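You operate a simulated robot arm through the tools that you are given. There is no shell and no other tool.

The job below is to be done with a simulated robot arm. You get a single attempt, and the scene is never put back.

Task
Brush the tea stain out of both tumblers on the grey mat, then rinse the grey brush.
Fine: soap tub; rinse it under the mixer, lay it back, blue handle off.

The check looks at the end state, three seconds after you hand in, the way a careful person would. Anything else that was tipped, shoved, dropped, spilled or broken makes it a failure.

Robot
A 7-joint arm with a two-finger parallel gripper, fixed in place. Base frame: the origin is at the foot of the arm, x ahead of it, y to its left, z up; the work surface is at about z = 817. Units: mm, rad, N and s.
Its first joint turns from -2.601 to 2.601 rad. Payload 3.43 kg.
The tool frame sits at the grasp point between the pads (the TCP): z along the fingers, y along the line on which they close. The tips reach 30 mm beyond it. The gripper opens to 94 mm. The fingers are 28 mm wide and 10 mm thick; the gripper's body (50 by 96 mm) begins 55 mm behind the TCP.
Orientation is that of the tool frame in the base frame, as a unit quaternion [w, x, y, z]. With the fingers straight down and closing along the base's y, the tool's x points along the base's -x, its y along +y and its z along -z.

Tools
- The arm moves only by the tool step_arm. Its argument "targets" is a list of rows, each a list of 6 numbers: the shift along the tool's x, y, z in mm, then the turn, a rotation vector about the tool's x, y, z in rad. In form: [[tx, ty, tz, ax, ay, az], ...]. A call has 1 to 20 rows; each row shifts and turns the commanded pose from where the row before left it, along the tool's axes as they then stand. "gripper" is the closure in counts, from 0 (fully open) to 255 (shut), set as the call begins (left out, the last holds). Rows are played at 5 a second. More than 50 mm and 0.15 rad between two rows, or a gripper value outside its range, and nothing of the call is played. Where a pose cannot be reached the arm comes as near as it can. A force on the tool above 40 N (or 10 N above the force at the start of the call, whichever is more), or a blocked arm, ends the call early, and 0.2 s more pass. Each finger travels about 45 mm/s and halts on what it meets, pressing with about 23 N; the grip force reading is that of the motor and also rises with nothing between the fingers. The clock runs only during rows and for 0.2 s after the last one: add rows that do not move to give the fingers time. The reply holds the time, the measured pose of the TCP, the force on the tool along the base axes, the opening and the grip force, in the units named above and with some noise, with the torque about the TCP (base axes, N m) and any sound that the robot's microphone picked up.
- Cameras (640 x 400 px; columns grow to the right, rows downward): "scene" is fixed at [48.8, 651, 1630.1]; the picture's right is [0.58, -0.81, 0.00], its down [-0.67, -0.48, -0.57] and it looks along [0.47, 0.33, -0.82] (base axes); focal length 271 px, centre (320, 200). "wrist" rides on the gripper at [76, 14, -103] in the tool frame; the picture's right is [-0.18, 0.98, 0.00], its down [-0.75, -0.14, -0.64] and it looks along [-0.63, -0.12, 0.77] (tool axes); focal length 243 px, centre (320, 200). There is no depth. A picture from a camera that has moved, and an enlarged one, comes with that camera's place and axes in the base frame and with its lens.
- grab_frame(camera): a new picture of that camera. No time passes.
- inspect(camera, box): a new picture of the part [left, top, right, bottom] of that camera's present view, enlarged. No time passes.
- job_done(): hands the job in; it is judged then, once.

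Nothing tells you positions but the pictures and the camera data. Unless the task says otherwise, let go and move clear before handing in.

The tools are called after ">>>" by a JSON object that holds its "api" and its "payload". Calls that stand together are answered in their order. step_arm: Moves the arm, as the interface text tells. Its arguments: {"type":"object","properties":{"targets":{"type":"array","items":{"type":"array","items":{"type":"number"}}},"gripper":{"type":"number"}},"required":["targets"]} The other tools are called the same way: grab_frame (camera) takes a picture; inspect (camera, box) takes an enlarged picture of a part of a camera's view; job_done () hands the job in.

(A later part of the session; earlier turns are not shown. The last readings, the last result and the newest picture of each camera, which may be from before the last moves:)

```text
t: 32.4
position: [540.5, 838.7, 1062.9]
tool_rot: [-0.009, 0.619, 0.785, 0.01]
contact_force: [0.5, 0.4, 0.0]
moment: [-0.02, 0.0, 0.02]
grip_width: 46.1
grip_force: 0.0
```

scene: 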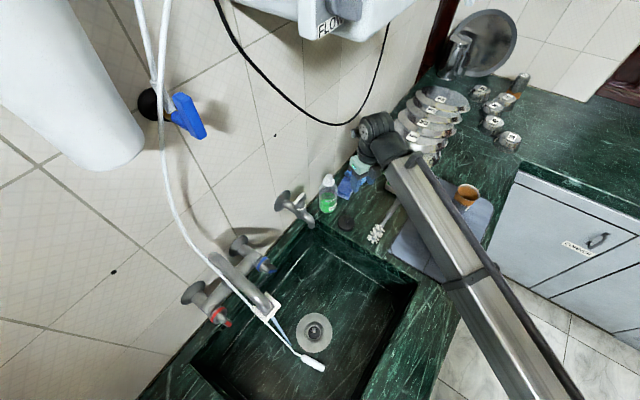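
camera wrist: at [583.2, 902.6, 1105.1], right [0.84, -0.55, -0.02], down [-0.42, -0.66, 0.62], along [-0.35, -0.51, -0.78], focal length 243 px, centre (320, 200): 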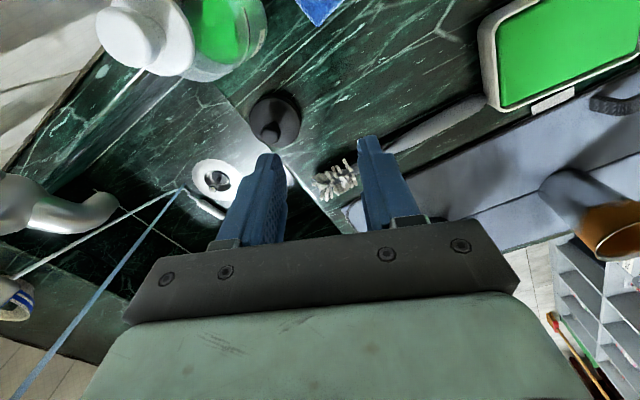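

The arm recovers as expected. I'll finish the yaw to tool x = -x and move above the handle at about (618, 746, 960).

>>> {"api": "step_arm", "payload": {"targets": [[0, 0, 0, 0, 0, -0.14], [0, 0, 0, 0, 0, -0.14], [0, 0, 0, 0, 0, -0.14], [0, 0, 0, 0, 0, -0.14], [0, 0, 0, 0, 0, -0.14], [0, 0, 0, 0, 0, -0.14], [0, 0, 0, 0, 0, -0.14], [0, 0, 0, 0, 0, -0.14], [0, 0, 0, 0, 0, -0.14], [0, 0, 0, 0, 0, -0.075], [-26, -30, 25, 0, 0, 0], [-26, -30, 25, 0, 0, 0], [-26, -30, 25, 0, 0, 0], [0, 0, 0, 0, 0, 0]], "gripper": 110}}

>>> {"api": "grab_frame", "payload": {"camera": "wrist"}}

>>> {"api": "grab_frame", "payload": {"camera": "scene"}}

```text
t: 35.4
position: [618.9, 750.7, 984.6]
tool_rot: [0.0, 0.0, 1.0, 0.013]
contact_force: [0.4, -0.1, 1.1]
moment: [0.02, 0.02, -0.02]
grip_width: 53.6
grip_force: 0.0
```

```text
taken
camera wrist: at [544.1, 762.0, 1088.0], right [0.18, 0.98, 0.03], down [0.75, -0.16, 0.64], along [0.63, -0.1, -0.77], focal length 243 px, centre (320, 200)
```

wrist: 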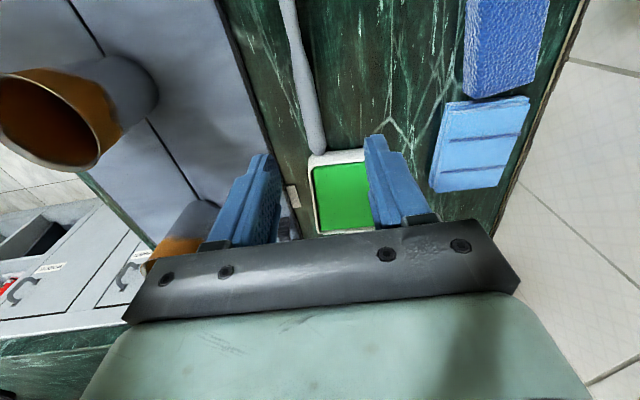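

```text
taken
```

scene: 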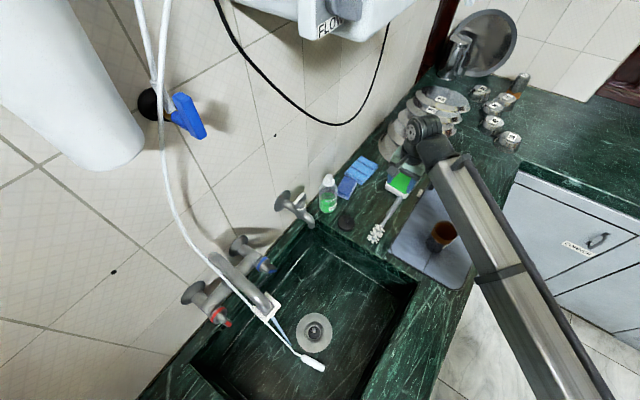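

The handle is just beyond the fingers, near y≈742–746. I'll correct the small tilt, centre and lower to z≈890 for another check.

>>> {"api": "step_arm", "payload": {"targets": [[0, -3, 25, 0.026, 0, 0], [0, -3, 25, 0, 0, 0], [0, 0, 25, 0, 0, 0], [0, 0, 20, 0, 0, 0], [0, 0, 0, 0, 0, 0]]}}

>>> {"api": "inspect", "payload": {"camera": "wrist", "box": [220, 40, 420, 240]}}

>>> {"api": "inspect", "payload": {"camera": "scene", "box": [350, 160, 450, 250]}}

```text
t: 36.6
position: [619.9, 745.9, 889.6]
tool_rot: [0.0, 0.0, 1.0, 0.0]
contact_force: [0.6, 0.3, 0.0]
moment: [0.02, -0.02, 0.03]
grip_width: 53.5
grip_force: 0.0
```

```text
2.00 times, centred on (320, 140) of wrist
camera zoom: at [544.9, 760.1, 992.2], right [0.18, 0.98, 0.0], down [0.75, -0.14, 0.64], along [0.63, -0.12, -0.77], focal length 485 px, centre (320, 320)
```

zoom: 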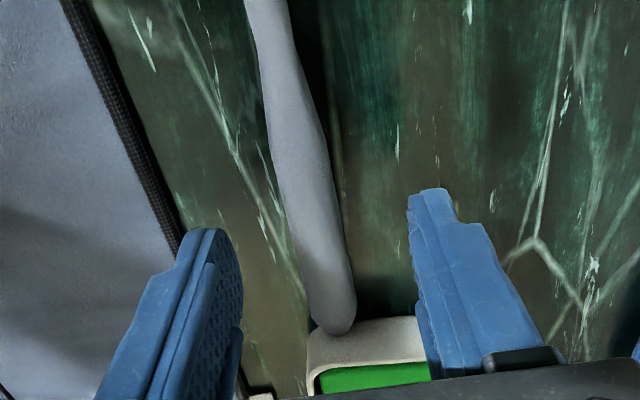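

```text
4.44 times, centred on (400, 205) of scene
camera zoom: at [48.8, 651.0, 1630.1], right [0.58, -0.81, 0.0], down [-0.67, -0.48, -0.57], along [0.47, 0.33, -0.82], focal length 1206 px, centre (-36, 178)
```

zoom: 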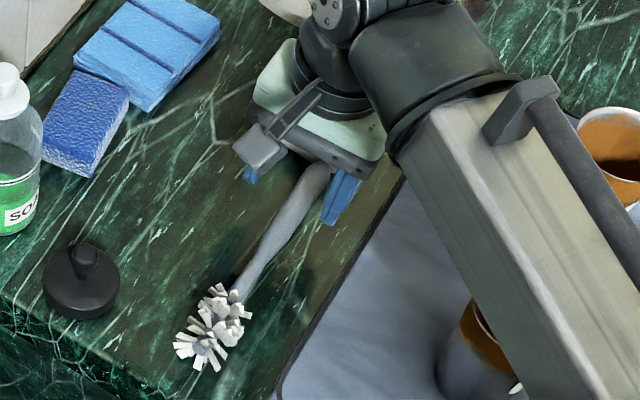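

The handle axis is at y≈741.5, about 15 mm thick, lying close to the counter. I'll centre on it and lower so the fingertips stop about 3 mm above the counter.

>>> {"api": "step_arm", "payload": {"targets": [[0, -4.4, 10, 0, 0, 0], [0, 0, 14, 0, 0, 0], [0, 0, 10, 0, 0, 0], [0, 0, 5, 0, 0, 0], [0, 0, 0, 0, 0, 0]]}}

>>> {"api": "inspect", "payload": {"camera": "wrist", "box": [220, 40, 420, 240]}}

>>> {"api": "inspect", "payload": {"camera": "scene", "box": [350, 160, 450, 250]}}

```text
t: 37.8
position: [620.6, 741.1, 850.2]
tool_rot: [-0.001, -0.001, 1.0, 0.0]
contact_force: [0.0, -0.9, -0.1]
moment: [-0.01, -0.03, -0.01]
grip_width: 53.6
grip_force: 0.0
```

```text
2.00 times, centred on (320, 140) of wrist
camera zoom: at [545.1, 755.3, 953.4], right [0.18, 0.98, 0.0], down [0.75, -0.14, 0.64], along [0.63, -0.12, -0.77], focal length 485 px, centre (320, 320)
```

zoom: 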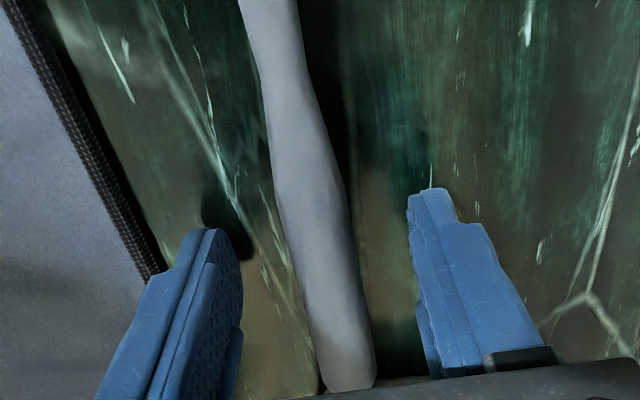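

```text
4.44 times, centred on (400, 205) of scene
camera zoom: at [48.8, 651.0, 1630.1], right [0.58, -0.81, 0.0], down [-0.67, -0.48, -0.57], along [0.47, 0.33, -0.82], focal length 1206 px, centre (-36, 178)
```

zoom: 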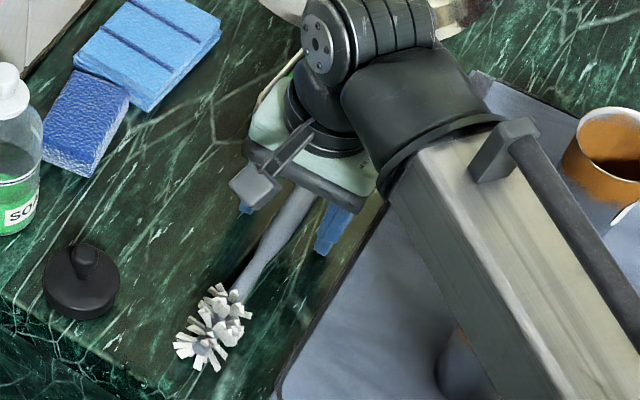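

The handle lies centred between the fingers. I'll close on it now.

>>> {"api": "step_arm", "payload": {"targets": [[0, 0, 0, 0, 0, 0], [0, 0, 0, 0, 0, 0], [0, 0, 0, 0, 0, 0], [0, 0, 0, 0, 0, 0], [0, 0, 0, 0, 0, 0]], "gripper": 240}}

>>> {"api": "inspect", "payload": {"camera": "wrist", "box": [220, 40, 420, 240]}}

>>> {"api": "inspect", "payload": {"camera": "scene", "box": [350, 160, 450, 250]}}

```text
t: 39.0
position: [620.2, 740.5, 851.5]
tool_rot: [-0.001, -0.001, 1.0, 0.001]
contact_force: [-1.4, 0.3, 0.0]
moment: [-0.03, 0.02, 0.04]
grip_width: 16.9
grip_force: 23.6
```

```text
2.00 times, centred on (320, 140) of wrist
camera zoom: at [545.0, 755.2, 953.6], right [0.18, 0.98, 0.0], down [0.75, -0.14, 0.64], along [0.63, -0.12, -0.77], focal length 485 px, centre (320, 320)
```

zoom: 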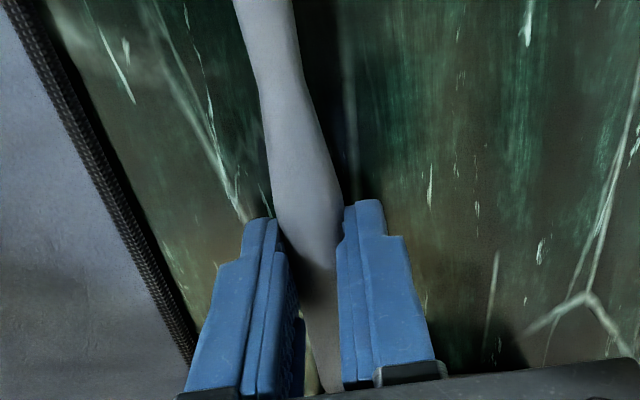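

```text
4.44 times, centred on (400, 205) of scene
camera zoom: at [48.8, 651.0, 1630.1], right [0.58, -0.81, 0.0], down [-0.67, -0.48, -0.57], along [0.47, 0.33, -0.82], focal length 1206 px, centre (-36, 178)
```

zoom: 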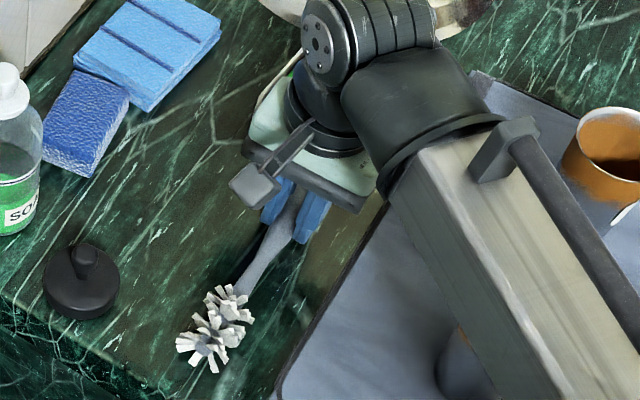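

The brush is held at 16.9 mm, with home at TCP ≈ (620.4, 741, 850.5). I'll lift it and tilt the tool so the brush head hangs straight down.

>>> {"api": "step_arm", "payload": {"targets": [[0, 0, -10, 0, 0, 0], [0, 0, -20, 0, 0, 0], [10, -10, -40, 0, 0, 0], [10, -15, -40, 0, 0, 0], [15, -20, -35, 0, 0, 0], [15, -20, -25, 0, 0, 0], [0, 0, 0, 0, -0.12, 0], [0, 0, 0, 0, -0.12, 0], [0, 0, 0, 0, -0.12, 0], [0, 0, 0, 0, 0, 0]]}}

>>> {"api": "grab_frame", "payload": {"camera": "scene"}}

>>> {"api": "grab_frame", "payload": {"camera": "wrist"}}

```text
t: 41.2
position: [570.3, 674.6, 1020.5]
tool_rot: [0.179, 0.0, 0.984, 0.001]
contact_force: [-0.3, -0.2, -1.6]
moment: [0.02, -0.04, 0.02]
grip_width: 17.5
grip_force: 22.8
```

```text
taken
```

scene: 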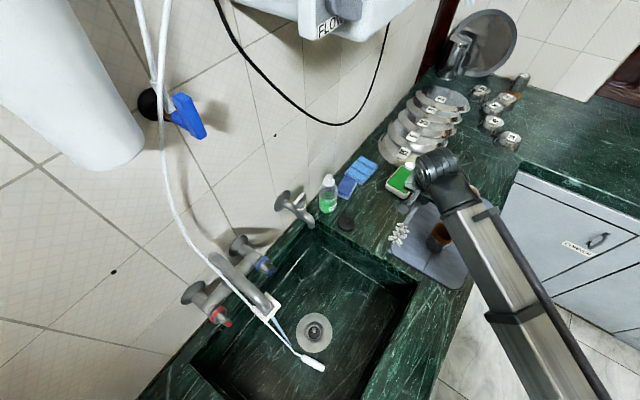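

```text
taken
camera wrist: at [463.2, 689.4, 1089.2], right [0.17, 0.98, 0.07], down [0.48, -0.14, 0.87], along [0.86, -0.12, -0.49], focal length 243 px, centre (320, 200)
```

wrist: 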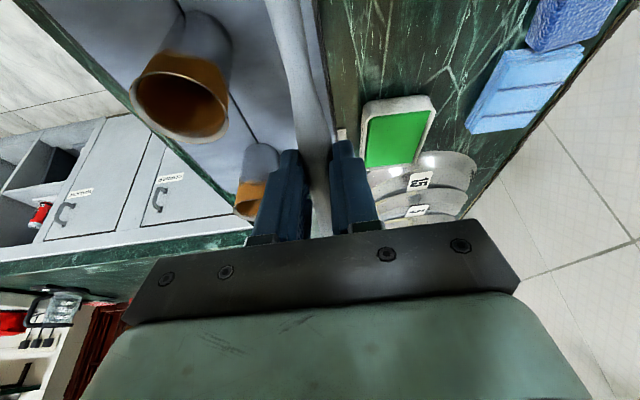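

The grip is steady. I'll continue tilting until the brush hangs vertical.

>>> {"api": "step_arm", "payload": {"targets": [[0, 0, 0, 0, -0.12, 0], [0, 0, 0, 0, -0.12, 0], [0, 0, 0, 0, -0.12, 0], [0, 0, 0, 0, -0.12, 0], [0, 0, 0, 0, -0.12, 0], [0, 0, 0, 0, -0.12, 0], [0, 0, 0, 0, -0.12, 0], [0, 0, 0, 0, -0.12, 0], [0, 0, 0, 0, -0.12, 0], [0, 0, 0, 0, -0.12, 0], [0, 0, 0, 0, 0, 0]]}}

>>> {"api": "grab_frame", "payload": {"camera": "scene"}}

>>> {"api": "grab_frame", "payload": {"camera": "wrist"}}

```text
t: 43.6
position: [569.7, 675.5, 1021.3]
tool_rot: [0.704, 0.0, 0.71, 0.001]
contact_force: [-0.8, -0.2, -0.4]
moment: [0.02, 0.03, 0.04]
grip_width: 17.6
grip_force: 23.0
```

```text
taken
```

scene: 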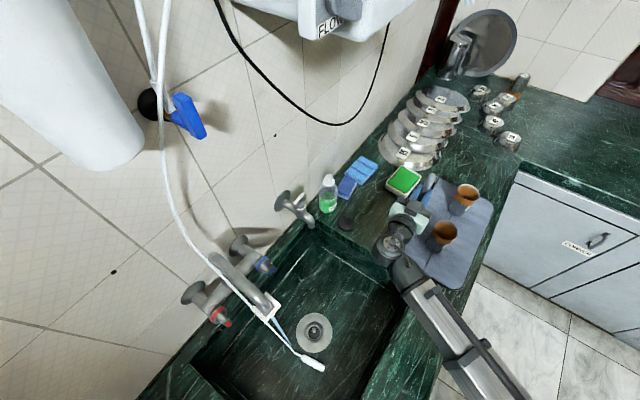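

```text
taken
camera wrist: at [468.3, 690.5, 945.1], right [0.0, 0.98, 0.19], down [-0.64, -0.14, 0.76], along [0.77, -0.12, 0.62], focal length 243 px, centre (320, 200)
```

wrist: 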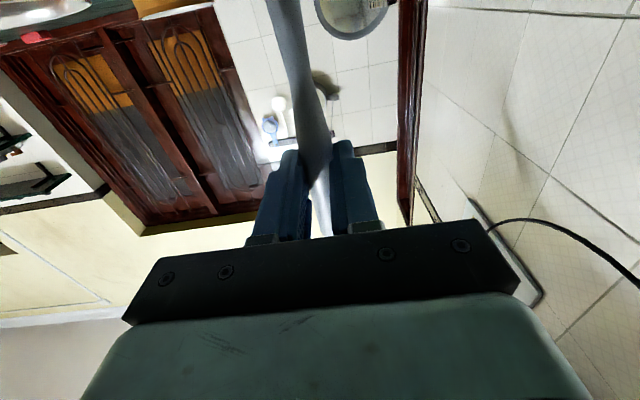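

The brush now hangs vertically below the tool, which points along +x. I'll raise a little, yaw outward by 40° for reach, and carry the head over the soap tub near (738, 768).

>>> {"api": "step_arm", "payload": {"targets": [[-6, 0, 0, -0.14, 0, 0], [-6, 0, 0, -0.14, 0, 0], [-6, 0, 0, -0.14, 0, 0], [-6, 0, 0, -0.14, 0, 0], [-6, 0, 0, -0.14, 0, 0], [0, -8, 34, 0, 0, 0], [0, -8, 34, 0, 0, 0], [0, -8, 34, 0, 0, 0], [0, -8, 34, 0, 0, 0], [0, -8, 34, 0, 0, 0], [0, 0, 0, 0, 0, 0]]}}

>>> {"api": "grab_frame", "payload": {"camera": "scene"}}

>>> {"api": "inspect", "payload": {"camera": "scene", "box": [360, 140, 460, 240]}}

```text
t: 46.0
position: [726.0, 755.4, 1050.7]
tool_rot: [0.661, -0.24, 0.667, 0.244]
contact_force: [0.0, -0.3, -0.6]
moment: [-0.02, -0.01, 0.0]
grip_width: 17.7
grip_force: 22.7
```

```text
taken
```

scene: 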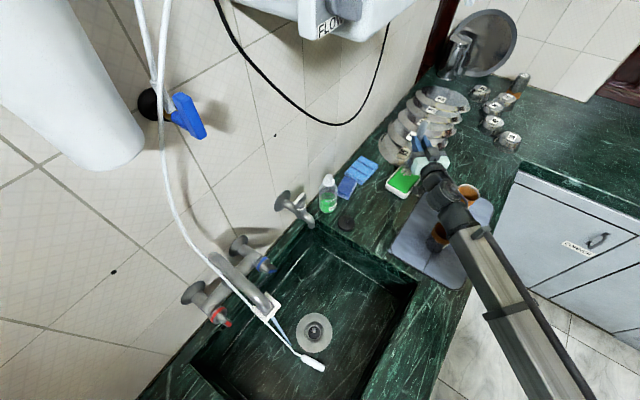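

```text
4.00 times, centred on (410, 190) of scene
camera zoom: at [48.8, 651.0, 1630.1], right [0.58, -0.81, 0.0], down [-0.67, -0.48, -0.57], along [0.47, 0.33, -0.82], focal length 1086 px, centre (-40, 240)
```

zoom: 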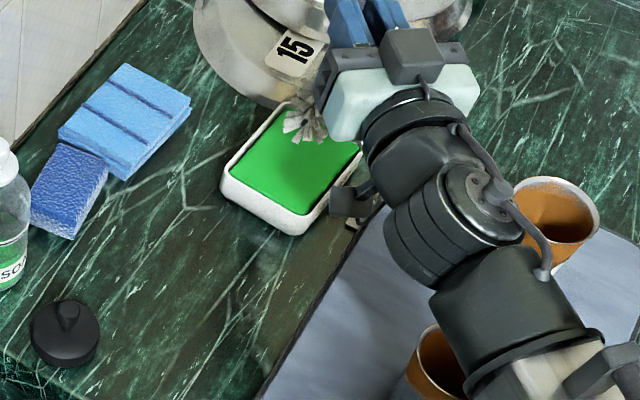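

The head tip is at about (741, 768, 900), right over the soap. I'll lower gently until it touches.

>>> {"api": "step_arm", "payload": {"targets": [[15, 0, 0, 0, 0, 0], [15, 0, 0, 0, 0, 0], [6, 0, 0, 0, 0, 0], [4, 0, 0, 0, 0, 0], [0, 0, 0, 0, 0, 0]]}}

>>> {"api": "inspect", "payload": {"camera": "scene", "box": [380, 150, 440, 210]}}

```text
t: 47.2
position: [725.7, 754.7, 1009.9]
tool_rot: [0.661, -0.24, 0.668, 0.245]
contact_force: [-0.2, 0.1, -1.1]
moment: [0.04, 0.0, 0.01]
grip_width: 17.5
grip_force: 22.9
```

```text
6.67 times, centred on (410, 180) of scene
camera zoom: at [48.8, 651.0, 1630.1], right [0.58, -0.81, 0.0], down [-0.67, -0.48, -0.57], along [0.47, 0.33, -0.82], focal length 1809 px, centre (-280, 333)
```

zoom: 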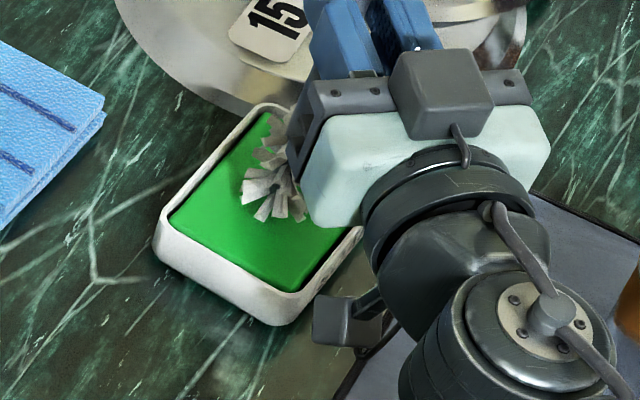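

Still no contact force. I'll lower in small steps.

>>> {"api": "step_arm", "payload": {"targets": [[3, 0, 0, 0, 0, 0], [3, 0, 0, 0, 0, 0], [2, 0, 0, 0, 0, 0], [0, 0, 0, 0, 0, 0]]}}

>>> {"api": "inspect", "payload": {"camera": "scene", "box": [380, 150, 440, 210]}}

```text
t: 48.2
position: [726.1, 755.1, 1000.4]
tool_rot: [0.661, -0.24, 0.668, 0.245]
contact_force: [0.6, -0.3, -0.5]
moment: [-0.02, 0.03, -0.03]
grip_width: 17.6
grip_force: 23.8
```

```text
6.67 times, centred on (410, 180) of scene
camera zoom: at [48.8, 651.0, 1630.1], right [0.58, -0.81, 0.0], down [-0.67, -0.48, -0.57], along [0.47, 0.33, -0.82], focal length 1809 px, centre (-280, 333)
```

zoom: 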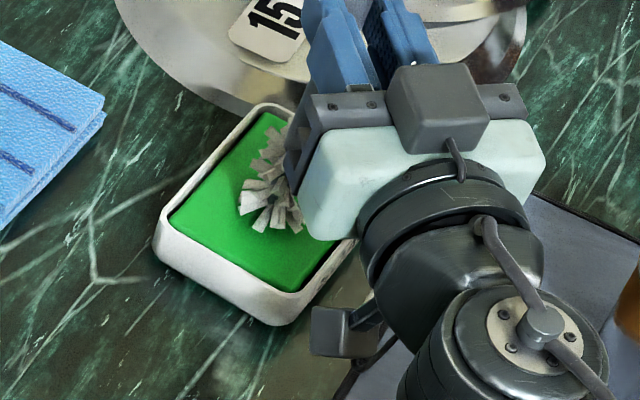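

Still free. I'll continue lowering carefully.

>>> {"api": "step_arm", "payload": {"targets": [[3, 0, 0, 0, 0, 0], [3, 0, 0, 0, 0, 0], [3, 0, 0, 0, 0, 0], [0, 0, 0, 0, 0, 0]]}}

>>> {"api": "inspect", "payload": {"camera": "scene", "box": [380, 150, 440, 210]}}

```text
t: 49.2
position: [724.3, 754.4, 993.8]
tool_rot: [0.662, -0.241, 0.667, 0.244]
contact_force: [-1.5, -0.5, 17.5]
moment: [0.24, -0.3, 0.0]
grip_width: 17.6
grip_force: 22.6
```

```text
6.67 times, centred on (410, 180) of scene
camera zoom: at [48.8, 651.0, 1630.1], right [0.58, -0.81, 0.0], down [-0.67, -0.48, -0.57], along [0.47, 0.33, -0.82], focal length 1809 px, centre (-280, 333)
```

zoom: 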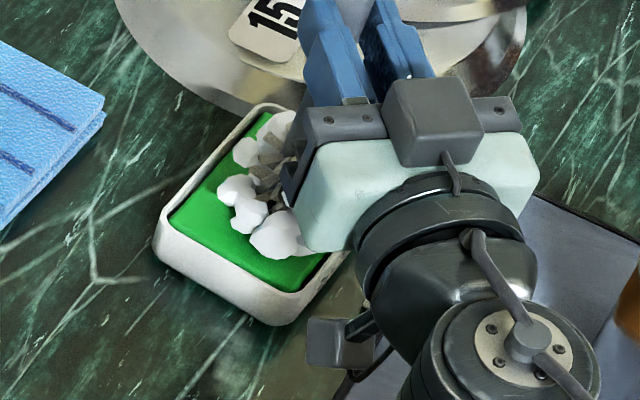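

Foam has appeared on the bristles, so the brush is taking soap. I'll ease the pressure, dwell a moment with a tiny stir, then lift off.

>>> {"api": "step_arm", "payload": {"targets": [[-2, 0, 0, 0, 0, 0], [0, 3, 0, 0, 0, 0], [0, -6, 0, 0, 0, 0], [0, 3, 0, 0, 0, 0], [-10, 0, 0, 0, 0, 0], [-25, 0, 0, 0, 0, 0], [-30, 0, 0, 0, 0, 0], [-25, 0, 0, 0, 0, 0], [0, 0, 0, 0, 0, 0]]}}

>>> {"api": "inspect", "payload": {"camera": "scene", "box": [380, 120, 460, 210]}}

>>> {"api": "grab_frame", "payload": {"camera": "wrist"}}

```text
t: 51.2
position: [729.0, 754.7, 1083.3]
tool_rot: [0.661, -0.241, 0.667, 0.245]
contact_force: [-0.5, -0.7, -0.6]
moment: [-0.02, 0.01, -0.01]
grip_width: 17.5
grip_force: 23.0
```

```text
4.44 times, centred on (420, 165) of scene
camera zoom: at [48.8, 651.0, 1630.1], right [0.58, -0.81, 0.0], down [-0.67, -0.48, -0.57], along [0.47, 0.33, -0.82], focal length 1206 px, centre (-124, 356)
```

zoom: 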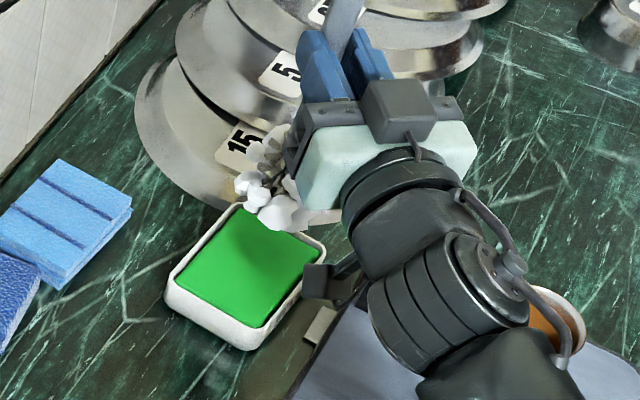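

```text
taken
camera wrist: at [640.6, 699.9, 1007.9], right [-0.63, 0.75, 0.19], down [-0.39, -0.52, 0.76], along [0.67, 0.4, 0.62], focal length 243 px, centre (320, 200)
```

wrist: 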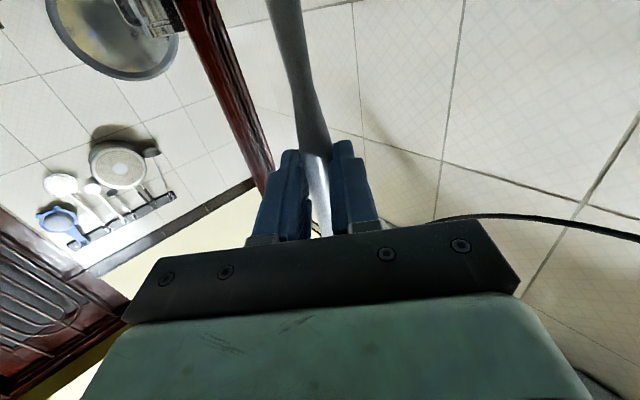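

The bristles are foamy and the tub has not moved. I'll draw back to a spot where the scene camera sees both tumblers unobstructed and measure them accurately.

>>> {"api": "step_arm", "payload": {"targets": [[0, 8, -34, 0, 0, 0], [0, 8, -34, 0, 0, 0], [0, 8, -34, 0.14, 0, 0], [0, 8, -34, 0.14, 0, 0], [0, 8, -34, 0.14, 0, 0], [0, 0, 0, 0.14, 0, 0], [0, 0, 0, 0.14, 0, 0], [0, 0, 0, 0, 0, 0]]}}

>>> {"api": "inspect", "payload": {"camera": "scene", "box": [410, 170, 500, 260]}}

>>> {"api": "grab_frame", "payload": {"camera": "scene"}}

```text
t: 53.0
position: [567.6, 688.3, 1085.2]
tool_rot: [0.704, 0.001, 0.711, 0.001]
contact_force: [0.5, 0.2, -0.4]
moment: [-0.01, -0.02, 0.01]
grip_width: 17.5
grip_force: 23.0
```

```text
4.44 times, centred on (455, 215) of scene
camera zoom: at [48.8, 651.0, 1630.1], right [0.58, -0.81, 0.0], down [-0.67, -0.48, -0.57], along [0.47, 0.33, -0.82], focal length 1206 px, centre (-280, 133)
```

zoom: 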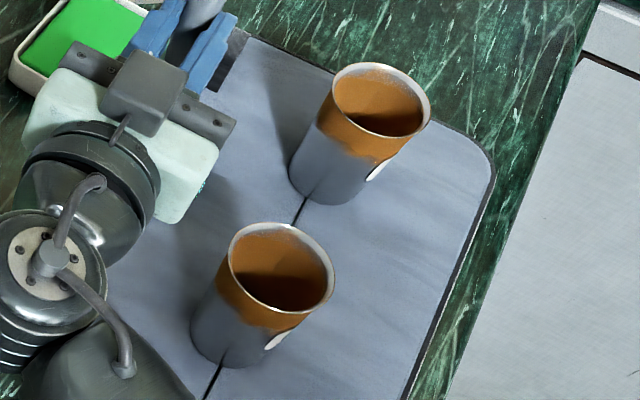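

```text
taken
```

scene: 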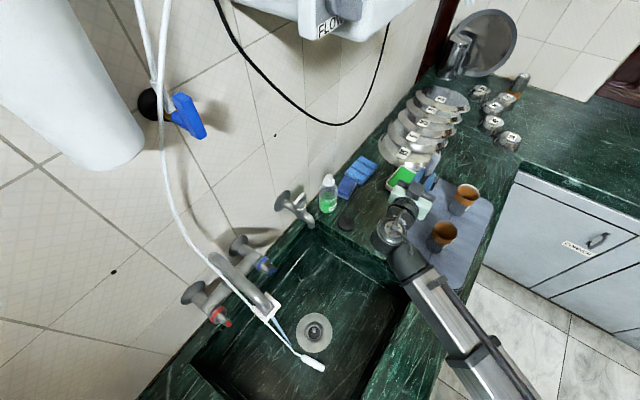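

I measure the near tumbler at about (579, 572) and the far one at about (754, 563), both with rims at z≈925, rim radius ≈37 and base radius ≈27. I'll raise the brush, yaw to the outward heading and bring the head over the near tumbler.

>>> {"api": "step_arm", "payload": {"targets": [[-15, 0, 0, -0.14, 0, 0], [-15, 0, 0, -0.14, 0, 0], [0, 0, 0, -0.14, 0, 0], [0, 0, 0, -0.14, 0, 0], [0, 0, 0, -0.14, 0, 0], [0, -24, -21, 0, 0, 0], [0, -24, -21, 0, 0, 0], [0, -24, -21, 0, 0, 0], [0, -24, -21, 0, 0, 0], [0, 0, 0, 0, 0, 0]]}}

>>> {"api": "grab_frame", "payload": {"camera": "scene"}}

>>> {"api": "inspect", "payload": {"camera": "scene", "box": [400, 170, 490, 260]}}

```text
t: 55.2
position: [566.0, 562.7, 1114.9]
tool_rot: [0.661, -0.241, 0.667, 0.245]
contact_force: [-0.3, -0.1, -0.5]
moment: [0.02, 0.01, -0.03]
grip_width: 17.6
grip_force: 23.2
```

```text
taken
```

scene: 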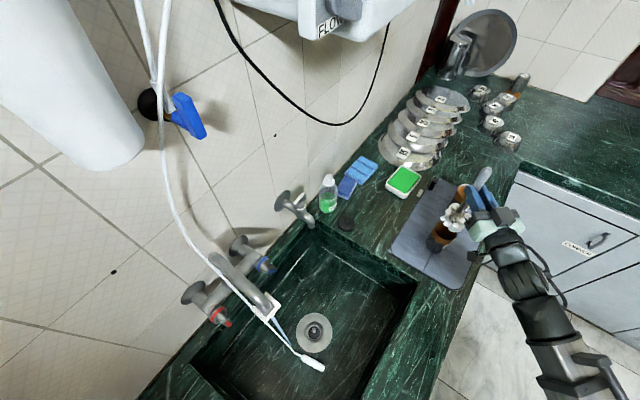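

```text
4.44 times, centred on (445, 215) of scene
camera zoom: at [48.8, 651.0, 1630.1], right [0.58, -0.81, 0.0], down [-0.67, -0.48, -0.57], along [0.47, 0.33, -0.82], focal length 1206 px, centre (-236, 133)
```

zoom: 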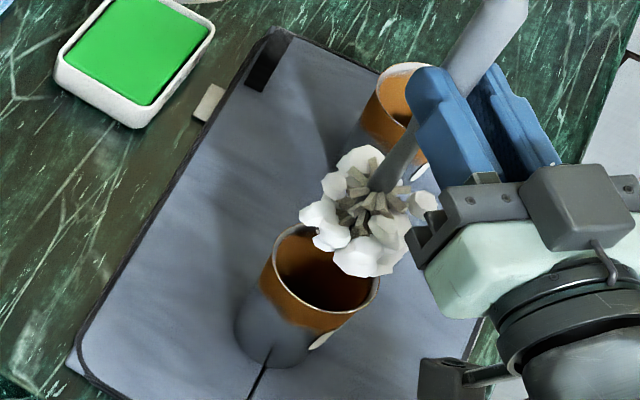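

The foamy head hangs just above the near tumbler with good visibility. I'll nudge it 4 mm back and lower the tip just into the rim.

>>> {"api": "step_arm", "payload": {"targets": [[10, 0, -4, 0, 0, 0], [15, 0, 0, 0, 0, 0], [15, 0, 0, 0, 0, 0], [10, 0, 0, 0, 0, 0], [0, 0, 0, 0, 0, 0]]}}

>>> {"api": "inspect", "payload": {"camera": "scene", "box": [400, 170, 490, 260]}}

```text
t: 56.4
position: [560.3, 559.7, 1065.5]
tool_rot: [0.661, -0.24, 0.668, 0.244]
contact_force: [0.1, -0.7, 0.2]
moment: [0.01, 0.0, 0.0]
grip_width: 17.0
grip_force: 23.0
```

```text
4.44 times, centred on (445, 215) of scene
camera zoom: at [48.8, 651.0, 1630.1], right [0.58, -0.81, 0.0], down [-0.67, -0.48, -0.57], along [0.47, 0.33, -0.82], focal length 1206 px, centre (-236, 133)
```

zoom: 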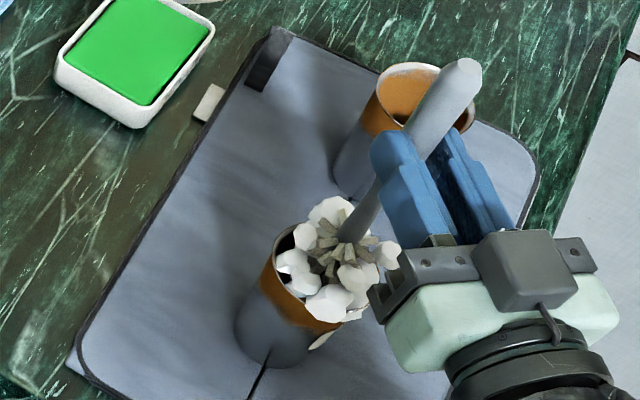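

The head appears about 8 mm too far toward -x relative to the tumbler axis. I'll correct that and lower another 30 mm.

>>> {"api": "step_arm", "payload": {"targets": [[0, -5.5, 5.5, 0, 0, 0], [10, 0, 0, 0, 0, 0], [10, 0, 0, 0, 0, 0], [10, 0, 0, 0, 0, 0], [0, 0, 0, 0, 0, 0]]}}

>>> {"api": "inspect", "payload": {"camera": "scene", "box": [415, 200, 475, 260]}}

```text
t: 57.6
position: [569.4, 557.3, 1034.7]
tool_rot: [0.661, -0.241, 0.667, 0.245]
contact_force: [0.9, 0.1, -0.1]
moment: [-0.04, -0.03, -0.03]
grip_width: 17.4
grip_force: 22.6
```

```text
6.67 times, centred on (445, 230) of scene
camera zoom: at [48.8, 651.0, 1630.1], right [0.58, -0.81, 0.0], down [-0.67, -0.48, -0.57], along [0.47, 0.33, -0.82], focal length 1809 px, centre (-513, 0)
```

zoom: 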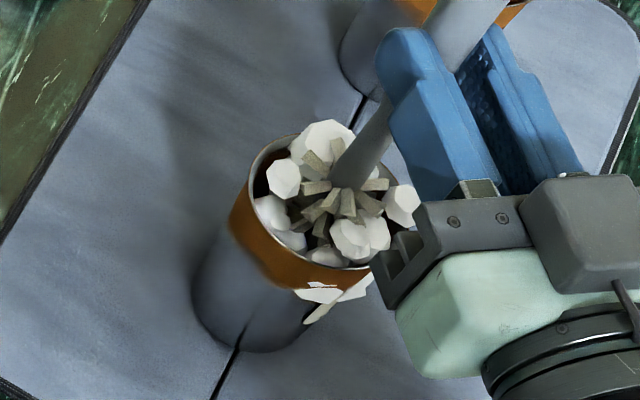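

The head is now centred in the tumbler. I'll lower toward the bottom while watching the force.

>>> {"api": "step_arm", "payload": {"targets": [[10, 0, 0, 0, 0, 0], [10, 0, 0, 0, 0, 0], [10, 0, 0, 0, 0, 0], [10, 0, 0, 0, 0, 0], [0, 0, 0, 0, 0, 0]]}}

>>> {"api": "inspect", "payload": {"camera": "scene", "box": [415, 200, 475, 260]}}

```text
t: 58.8
position: [568.6, 557.2, 995.7]
tool_rot: [0.661, -0.241, 0.667, 0.245]
contact_force: [0.3, -0.8, 0.0]
moment: [0.01, 0.0, 0.02]
grip_width: 17.6
grip_force: 23.2
```

```text
6.67 times, centred on (445, 230) of scene
camera zoom: at [48.8, 651.0, 1630.1], right [0.58, -0.81, 0.0], down [-0.67, -0.48, -0.57], along [0.47, 0.33, -0.82], focal length 1809 px, centre (-513, 0)
```

zoom: 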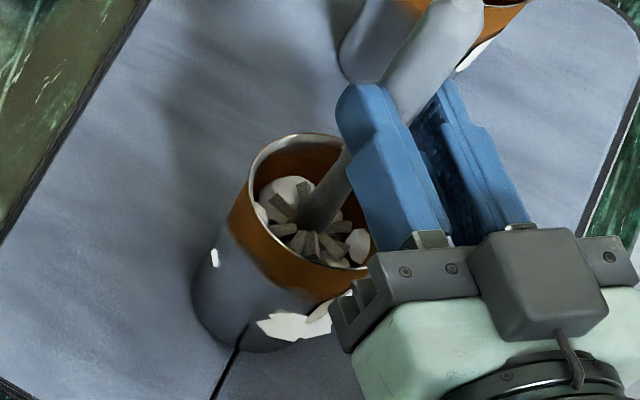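

The head is well inside with no contact yet. I'll take the last part to the bottom in small steps.

>>> {"api": "step_arm", "payload": {"targets": [[5, 0, 0, 0, 0, 0], [5, 0, 0, 0, 0, 0], [3, 0, 0, 0, 0, 0], [2, 0, 0, 0, 0, 0], [0, 0, 0, 0, 0, 0]]}}

>>> {"api": "inspect", "payload": {"camera": "scene", "box": [415, 200, 475, 260]}}

```text
t: 60.0
position: [567.4, 557.2, 980.8]
tool_rot: [0.661, -0.241, 0.667, 0.244]
contact_force: [-0.7, -0.2, -0.2]
moment: [-0.03, 0.0, -0.03]
grip_width: 17.6
grip_force: 23.3
```

```text
6.67 times, centred on (445, 230) of scene
camera zoom: at [48.8, 651.0, 1630.1], right [0.58, -0.81, 0.0], down [-0.67, -0.48, -0.57], along [0.47, 0.33, -0.82], focal length 1809 px, centre (-513, 0)
```

zoom: 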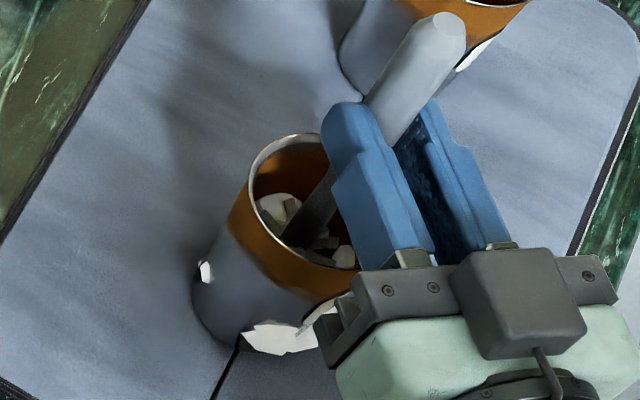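

No contact yet, with the tip about 5 mm above the floor. I'll touch down 2 mm more and make a gentle small circle so the bristles sweep the lower wall.

>>> {"api": "step_arm", "payload": {"targets": [[2, 0, 0, 0, 0, 0], [0, 5, 0, 0, 0, 0], [0, -1.5, 3.5, 0, 0, 0], [0, -3.5, 1.5, 0, 0, 0], [0, -3.5, -1.5, 0, 0, 0], [0, -1.5, -3.5, 0, 0, 0], [0, 1.5, -3.5, 0, 0, 0], [0, 3.5, -1.5, 0, 0, 0], [0, 3.5, 1.5, 0, 0, 0], [0, 1.5, 3.5, 0, 0, 0], [0, -5, 0, 0, 0, 0], [0, 0, 0, 0, 0, 0]]}}

>>> {"api": "inspect", "payload": {"camera": "scene", "box": [415, 200, 475, 260]}}

```text
t: 62.6
position: [567.5, 558.7, 977.9]
tool_rot: [0.662, -0.24, 0.667, 0.244]
contact_force: [0.7, 0.3, -0.1]
moment: [-0.01, 0.05, -0.01]
grip_width: 17.0
grip_force: 22.6
```

```text
6.67 times, centred on (445, 230) of scene
camera zoom: at [48.8, 651.0, 1630.1], right [0.58, -0.81, 0.0], down [-0.67, -0.48, -0.57], along [0.47, 0.33, -0.82], focal length 1809 px, centre (-513, 0)
```

zoom: 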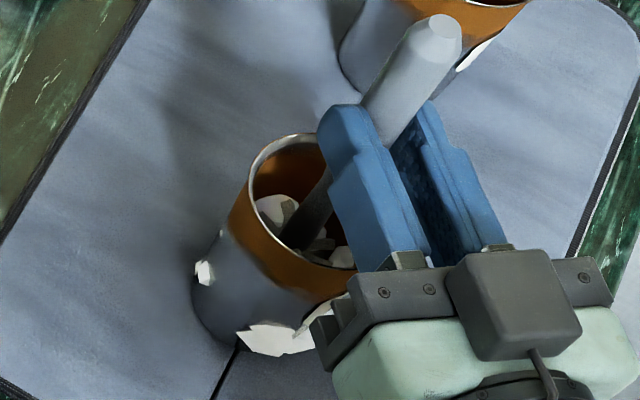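

The tumbler stayed put. Next come up-and-down strokes along the wall in four directions.

>>> {"api": "step_arm", "payload": {"targets": [[0, 5, 0, 0, 0, 0], [-20, 1.5, 0, 0, 0, 0], [-20, 1.5, 0, 0, 0, 0], [20, -1.5, 0, 0, 0, 0], [20, -1.5, 0, 0, 0, 0], [0, -5, 5, 0, 0, 0], [-20, 0, 1.5, 0, 0, 0], [-20, 0, 1.5, 0, 0, 0], [20, 0, -1.5, 0, 0, 0], [20, 0, -1.5, 0, 0, 0], [0, -5, -5, 0, 0, 0], [-20, -1.5, 0, 0, 0, 0], [-20, -1.5, 0, 0, 0, 0], [20, 1.5, 0, 0, 0, 0], [20, 1.5, 0, 0, 0, 0], [0, 5, -5, 0, 0, 0], [-20, 0, -1.5, 0, 0, 0], [-20, 0, -1.5, 0, 0, 0], [20, 0, 1.5, 0, 0, 0], [20, 0, 1.5, 0, 0, 0]]}}

>>> {"api": "inspect", "payload": {"camera": "scene", "box": [415, 200, 475, 260]}}

```text
t: 66.8
position: [564.5, 555.1, 977.8]
tool_rot: [0.661, -0.241, 0.667, 0.245]
contact_force: [-0.3, 0.4, -0.1]
moment: [0.03, 0.01, 0.01]
grip_width: 17.3
grip_force: 22.8
```

```text
6.67 times, centred on (445, 230) of scene
camera zoom: at [48.8, 651.0, 1630.1], right [0.58, -0.81, 0.0], down [-0.67, -0.48, -0.57], along [0.47, 0.33, -0.82], focal length 1809 px, centre (-513, 0)
```

zoom: 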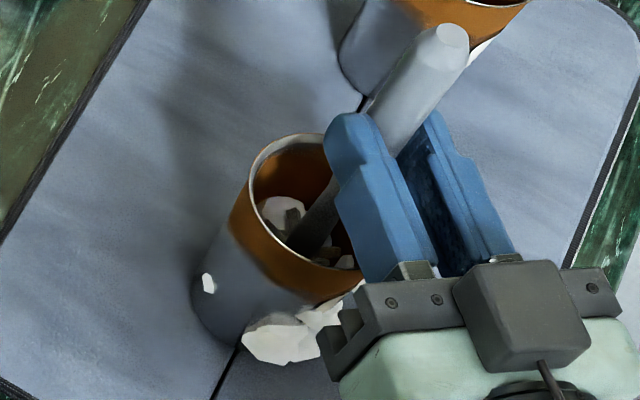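

I'll lift the brush clear to see how the inside looks now.

>>> {"api": "step_arm", "payload": {"targets": [[0, 0, 5, 0, 0, 0], [-25, 0, 0, 0, 0, 0], [-30, 0, 0, 0, 0, 0], [-30, 0, 0, 0, 0, 0], [-30, 0, 0, 0, 0, 0], [-30, 0, 0, 0, 0, 0], [0, -20, 0, 0, 0, 0], [0, -20, 0, 0, 0, 0], [0, -20, 0, 0, 0, 0], [0, 0, 0, 0, 0, 0]]}}

>>> {"api": "inspect", "payload": {"camera": "scene", "box": [405, 180, 495, 260]}}

```text
t: 69.0
position: [606.7, 511.1, 1121.2]
tool_rot: [0.66, -0.241, 0.668, 0.245]
contact_force: [0.2, -0.1, -0.6]
moment: [-0.04, 0.0, 0.01]
grip_width: 17.8
grip_force: 23.5
```

```text
5.00 times, centred on (450, 220) of scene
camera zoom: at [48.8, 651.0, 1630.1], right [0.58, -0.81, 0.0], down [-0.67, -0.48, -0.57], along [0.47, 0.33, -0.82], focal length 1357 px, centre (-330, 100)
```

zoom: 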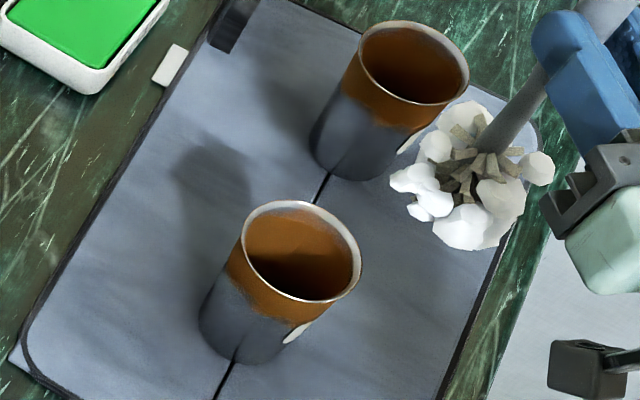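

>>> {"api": "inspect", "payload": {"camera": "scene", "box": [425, 215, 465, 245]}}

>>> {"api": "inspect", "payload": {"camera": "scene", "box": [445, 180, 485, 210]}}

```text
13.33 times, centred on (445, 230) of scene
camera zoom: at [48.8, 651.0, 1630.1], right [0.58, -0.81, 0.0], down [-0.67, -0.48, -0.57], along [0.47, 0.33, -0.82], focal length 3619 px, centre (-1347, -200)
```

zoom: 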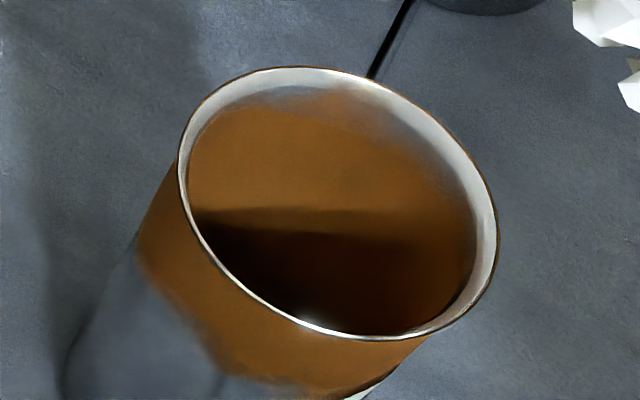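

```text
13.33 times, centred on (465, 195) of scene
camera zoom: at [48.8, 651.0, 1630.1], right [0.58, -0.81, 0.0], down [-0.67, -0.48, -0.57], along [0.47, 0.33, -0.82], focal length 3619 px, centre (-1613, 267)
```

zoom: 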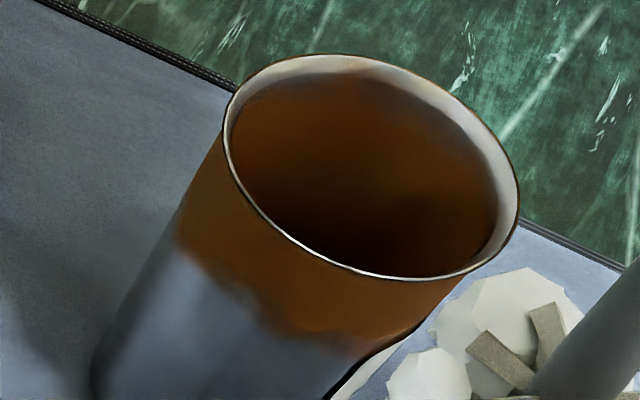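

The inside still looks brown, so the strokes so far probably barely touched. I'll go back in, reach the floor with light pressure, and scrub with real contact.

>>> {"api": "step_arm", "payload": {"targets": [[0, 20, 0, 0, 0, 0], [0, 20, 0, 0, 0, 0], [0, 20, 0, 0, 0, 0], [20, 0, 0, 0, 0, 0], [25, 0, 0, 0, 0, 0], [25, 0, 0, 0, 0, 0], [25, 0, 0, 0, 0, 0], [25, 0, 0, 0, 0, 0], [20, 0, 0, 0, 0, 0], [0, 0, 0, 0, 0, 0]]}}

>>> {"api": "inspect", "payload": {"camera": "scene", "box": [415, 200, 475, 260]}}

```text
t: 71.2
position: [567.0, 558.8, 981.7]
tool_rot: [0.661, -0.241, 0.667, 0.245]
contact_force: [0.4, -0.2, 0.1]
moment: [-0.03, -0.01, -0.03]
grip_width: 17.3
grip_force: 22.7
```

```text
6.67 times, centred on (445, 230) of scene
camera zoom: at [48.8, 651.0, 1630.1], right [0.58, -0.81, 0.0], down [-0.67, -0.48, -0.57], along [0.47, 0.33, -0.82], focal length 1809 px, centre (-513, 0)
```

zoom: 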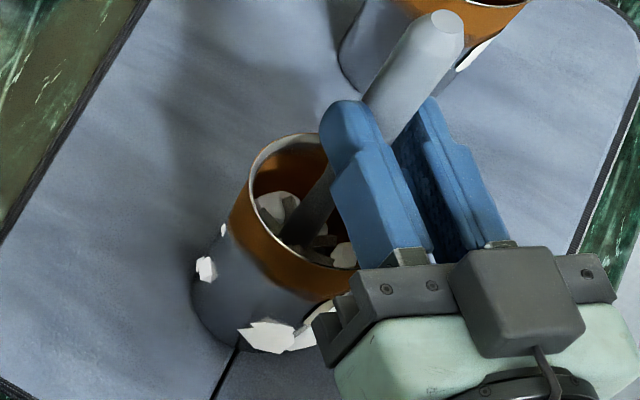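

>>> {"api": "step_arm", "payload": {"targets": [[3, 0, 0, 0, 0, 0], [2, 0, 0, 0, 0, 0], [2, 0, 0, 0, 0, 0], [0, 0, 0, 0, 0, 0]]}}

```text
t: 72.2
position: [568.5, 557.7, 974.3]
tool_rot: [0.661, -0.241, 0.668, 0.245]
contact_force: [-1.4, -0.9, -0.1]
moment: [0.03, 0.02, 0.0]
grip_width: 17.6
grip_force: 23.2
```

Still no floor contact, so I'll continue down slowly.

>>> {"api": "step_arm", "payload": {"targets": [[2, 0, 0, 0, 0, 0], [2, 0, 0, 0, 0, 0], [0, 0, 0, 0, 0, 0]]}}

>>> {"api": "step_arm", "payload": {"targets": [[2, 0, 0, 0, 0, 0], [1, 0, 0, 0, 0, 0], [0, 0, 0, 0, 0, 0]]}}

```text
t: 73.0
position: [567.4, 557.5, 971.8]
tool_rot: [0.661, -0.24, 0.667, 0.245]
contact_force: [-0.1, -0.5, 17.4]
moment: [0.36, -0.34, -0.02]
grip_width: 17.8
grip_force: 23.2
```

```text
t: 73.8
position: [568.3, 557.7, 969.4]
tool_rot: [0.661, -0.239, 0.668, 0.244]
contact_force: [-1.4, -0.7, 17.5]
moment: [0.3, -0.33, -0.01]
grip_width: 17.5
grip_force: 23.4
```

The floor is reached; about 17.5 N is where the handle starts to slip in the grip, so I'll back off 1 mm and scrub in circles with light pressure.

>>> {"api": "step_arm", "payload": {"targets": [[-1, 0, 0, 0, 0, 0], [0, 5, 0, 0, 0, 0], [0, -1.5, 3.5, 0, 0, 0], [0, -3.5, 1.5, 0, 0, 0], [0, -3.5, -1.5, 0, 0, 0], [0, -1.5, -3.5, 0, 0, 0], [0, 1.5, -3.5, 0, 0, 0], [0, 3.5, -1.5, 0, 0, 0], [0, 3.5, 1.5, 0, 0, 0], [0, 1.5, 3.5, 0, 0, 0]]}}

>>> {"api": "inspect", "payload": {"camera": "scene", "box": [415, 200, 475, 260]}}

```text
t: 76.0
position: [563.9, 561.2, 969.2]
tool_rot: [0.661, -0.24, 0.668, 0.244]
contact_force: [-0.1, 0.2, -0.7]
moment: [0.01, 0.03, 0.0]
grip_width: 17.8
grip_force: 22.9
```

```text
6.67 times, centred on (445, 230) of scene
camera zoom: at [48.8, 651.0, 1630.1], right [0.58, -0.81, 0.0], down [-0.67, -0.48, -0.57], along [0.47, 0.33, -0.82], focal length 1809 px, centre (-513, 0)
```

zoom: 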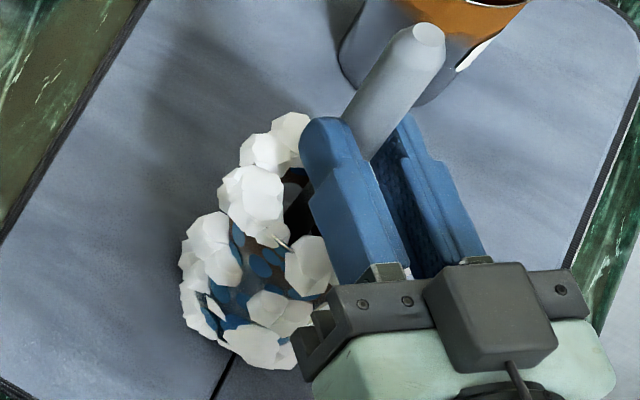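

The tumbler is now covered in foam and its blue pattern shows, so the contact scrub works. I'll do one more turn, recentre and lift out to check.

>>> {"api": "step_arm", "payload": {"targets": [[0, -1.5, 3.5, 0, 0, 0], [0, -3.5, 1.5, 0, 0, 0], [0, -3.5, -1.5, 0, 0, 0], [0, -1.5, -3.5, 0, 0, 0], [0, 1.5, -3.5, 0, 0, 0], [0, 3.5, -1.5, 0, 0, 0], [0, 3.5, 1.5, 0, 0, 0], [0, 1.5, 3.5, 0, 0, 0], [0, -5, 0, 0, 0, 0], [-20, 0, 0, 0, 0, 0], [-30, 0, 0, 0, 0, 0], [-30, 0, 0, 0, 0, 0], [-40, 0, 0, 0, 0, 0], [-30, 0, 0, 0, 0, 0], [0, -20, 0, 0, 0, 0], [0, -20, 0, 0, 0, 0], [0, -20, 0, 0, 0, 0], [0, 0, 0, 0, 0, 0]]}}

>>> {"api": "inspect", "payload": {"camera": "scene", "box": [405, 180, 495, 260]}}

>>> {"api": "inspect", "payload": {"camera": "scene", "box": [425, 215, 465, 245]}}

```text
t: 79.8
position: [607.6, 510.8, 1118.4]
tool_rot: [0.661, -0.241, 0.667, 0.244]
contact_force: [0.4, 0.4, -0.6]
moment: [-0.03, -0.01, 0.0]
grip_width: 17.5
grip_force: 23.0
```

```text
5.00 times, centred on (450, 220) of scene
camera zoom: at [48.8, 651.0, 1630.1], right [0.58, -0.81, 0.0], down [-0.67, -0.48, -0.57], along [0.47, 0.33, -0.82], focal length 1357 px, centre (-330, 100)
```

zoom: 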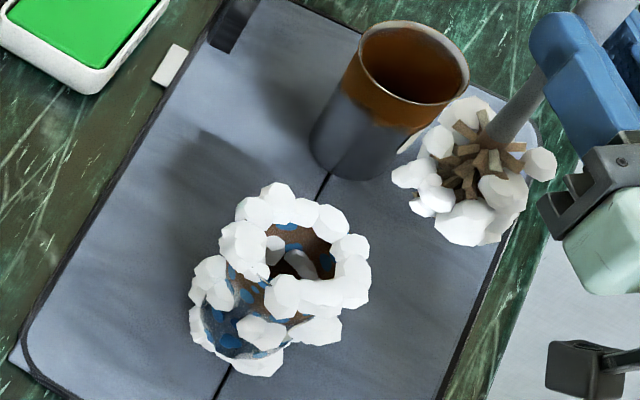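

```text
13.33 times, centred on (445, 230) of scene
camera zoom: at [48.8, 651.0, 1630.1], right [0.58, -0.81, 0.0], down [-0.67, -0.48, -0.57], along [0.47, 0.33, -0.82], focal length 3619 px, centre (-1347, -200)
```

zoom: 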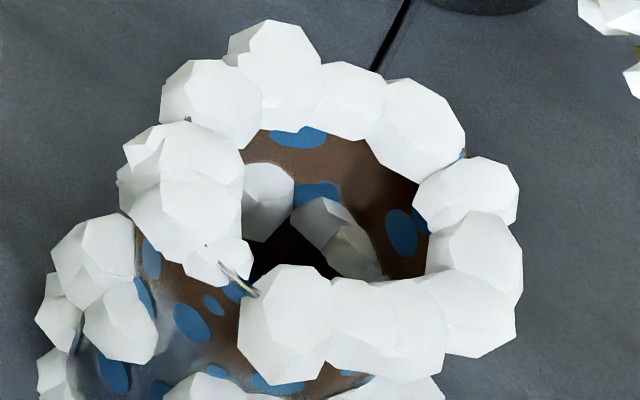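

The near tumbler is foamy and partly cleaned, but a dull brown remains between the foam, so it needs more scrubbing. I'll go back in and keep brushing.

>>> {"api": "step_arm", "payload": {"targets": [[0, 20, 0, 0, 0, 0], [0, 20, 0, 0, 0, 0], [0, 20, 0, 0, 0, 0], [20, 0, 0, 0, 0, 0], [30, 0, 0, 0, 0, 0], [30, 0, 0, 0, 0, 0], [30, 0, 0, 0, 0, 0], [25, 0, 0, 0, 0, 0], [10, 0, 0, 0, 0, 0], [4, 0, 0, 0, 0, 0], [0, 0, 0, 0, 0, 0]]}}

```text
t: 82.2
position: [566.1, 557.8, 971.0]
tool_rot: [0.661, -0.241, 0.667, 0.244]
contact_force: [-1.1, 0.1, -0.9]
moment: [0.01, 0.01, 0.04]
grip_width: 17.6
grip_force: 23.1
```

>>> {"api": "step_arm", "payload": {"targets": [[2, 0, 0, 0, 0, 0], [0, 5, 0, 0, 0, 0], [0, -1.5, 3.5, 0, 0, 0], [0, -3.5, 1.5, 0, 0, 0], [0, -3.5, -1.5, 0, 0, 0], [0, -1.5, -3.5, 0, 0, 0], [0, 1.5, -3.5, 0, 0, 0], [0, 3.5, -1.5, 0, 0, 0], [0, 3.5, 1.5, 0, 0, 0], [0, 1.5, 3.5, 0, 0, 0]]}}

>>> {"api": "inspect", "payload": {"camera": "scene", "box": [415, 200, 475, 260]}}

```text
t: 84.4
position: [566.0, 561.4, 968.4]
tool_rot: [0.661, -0.24, 0.668, 0.244]
contact_force: [1.2, -1.4, 1.9]
moment: [-0.09, -0.11, -0.02]
grip_width: 17.5
grip_force: 23.1
```

```text
6.67 times, centred on (445, 230) of scene
camera zoom: at [48.8, 651.0, 1630.1], right [0.58, -0.81, 0.0], down [-0.67, -0.48, -0.57], along [0.47, 0.33, -0.82], focal length 1809 px, centre (-513, 0)
```

zoom: 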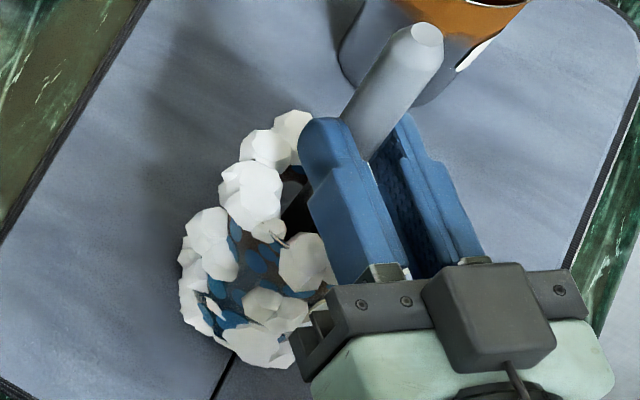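

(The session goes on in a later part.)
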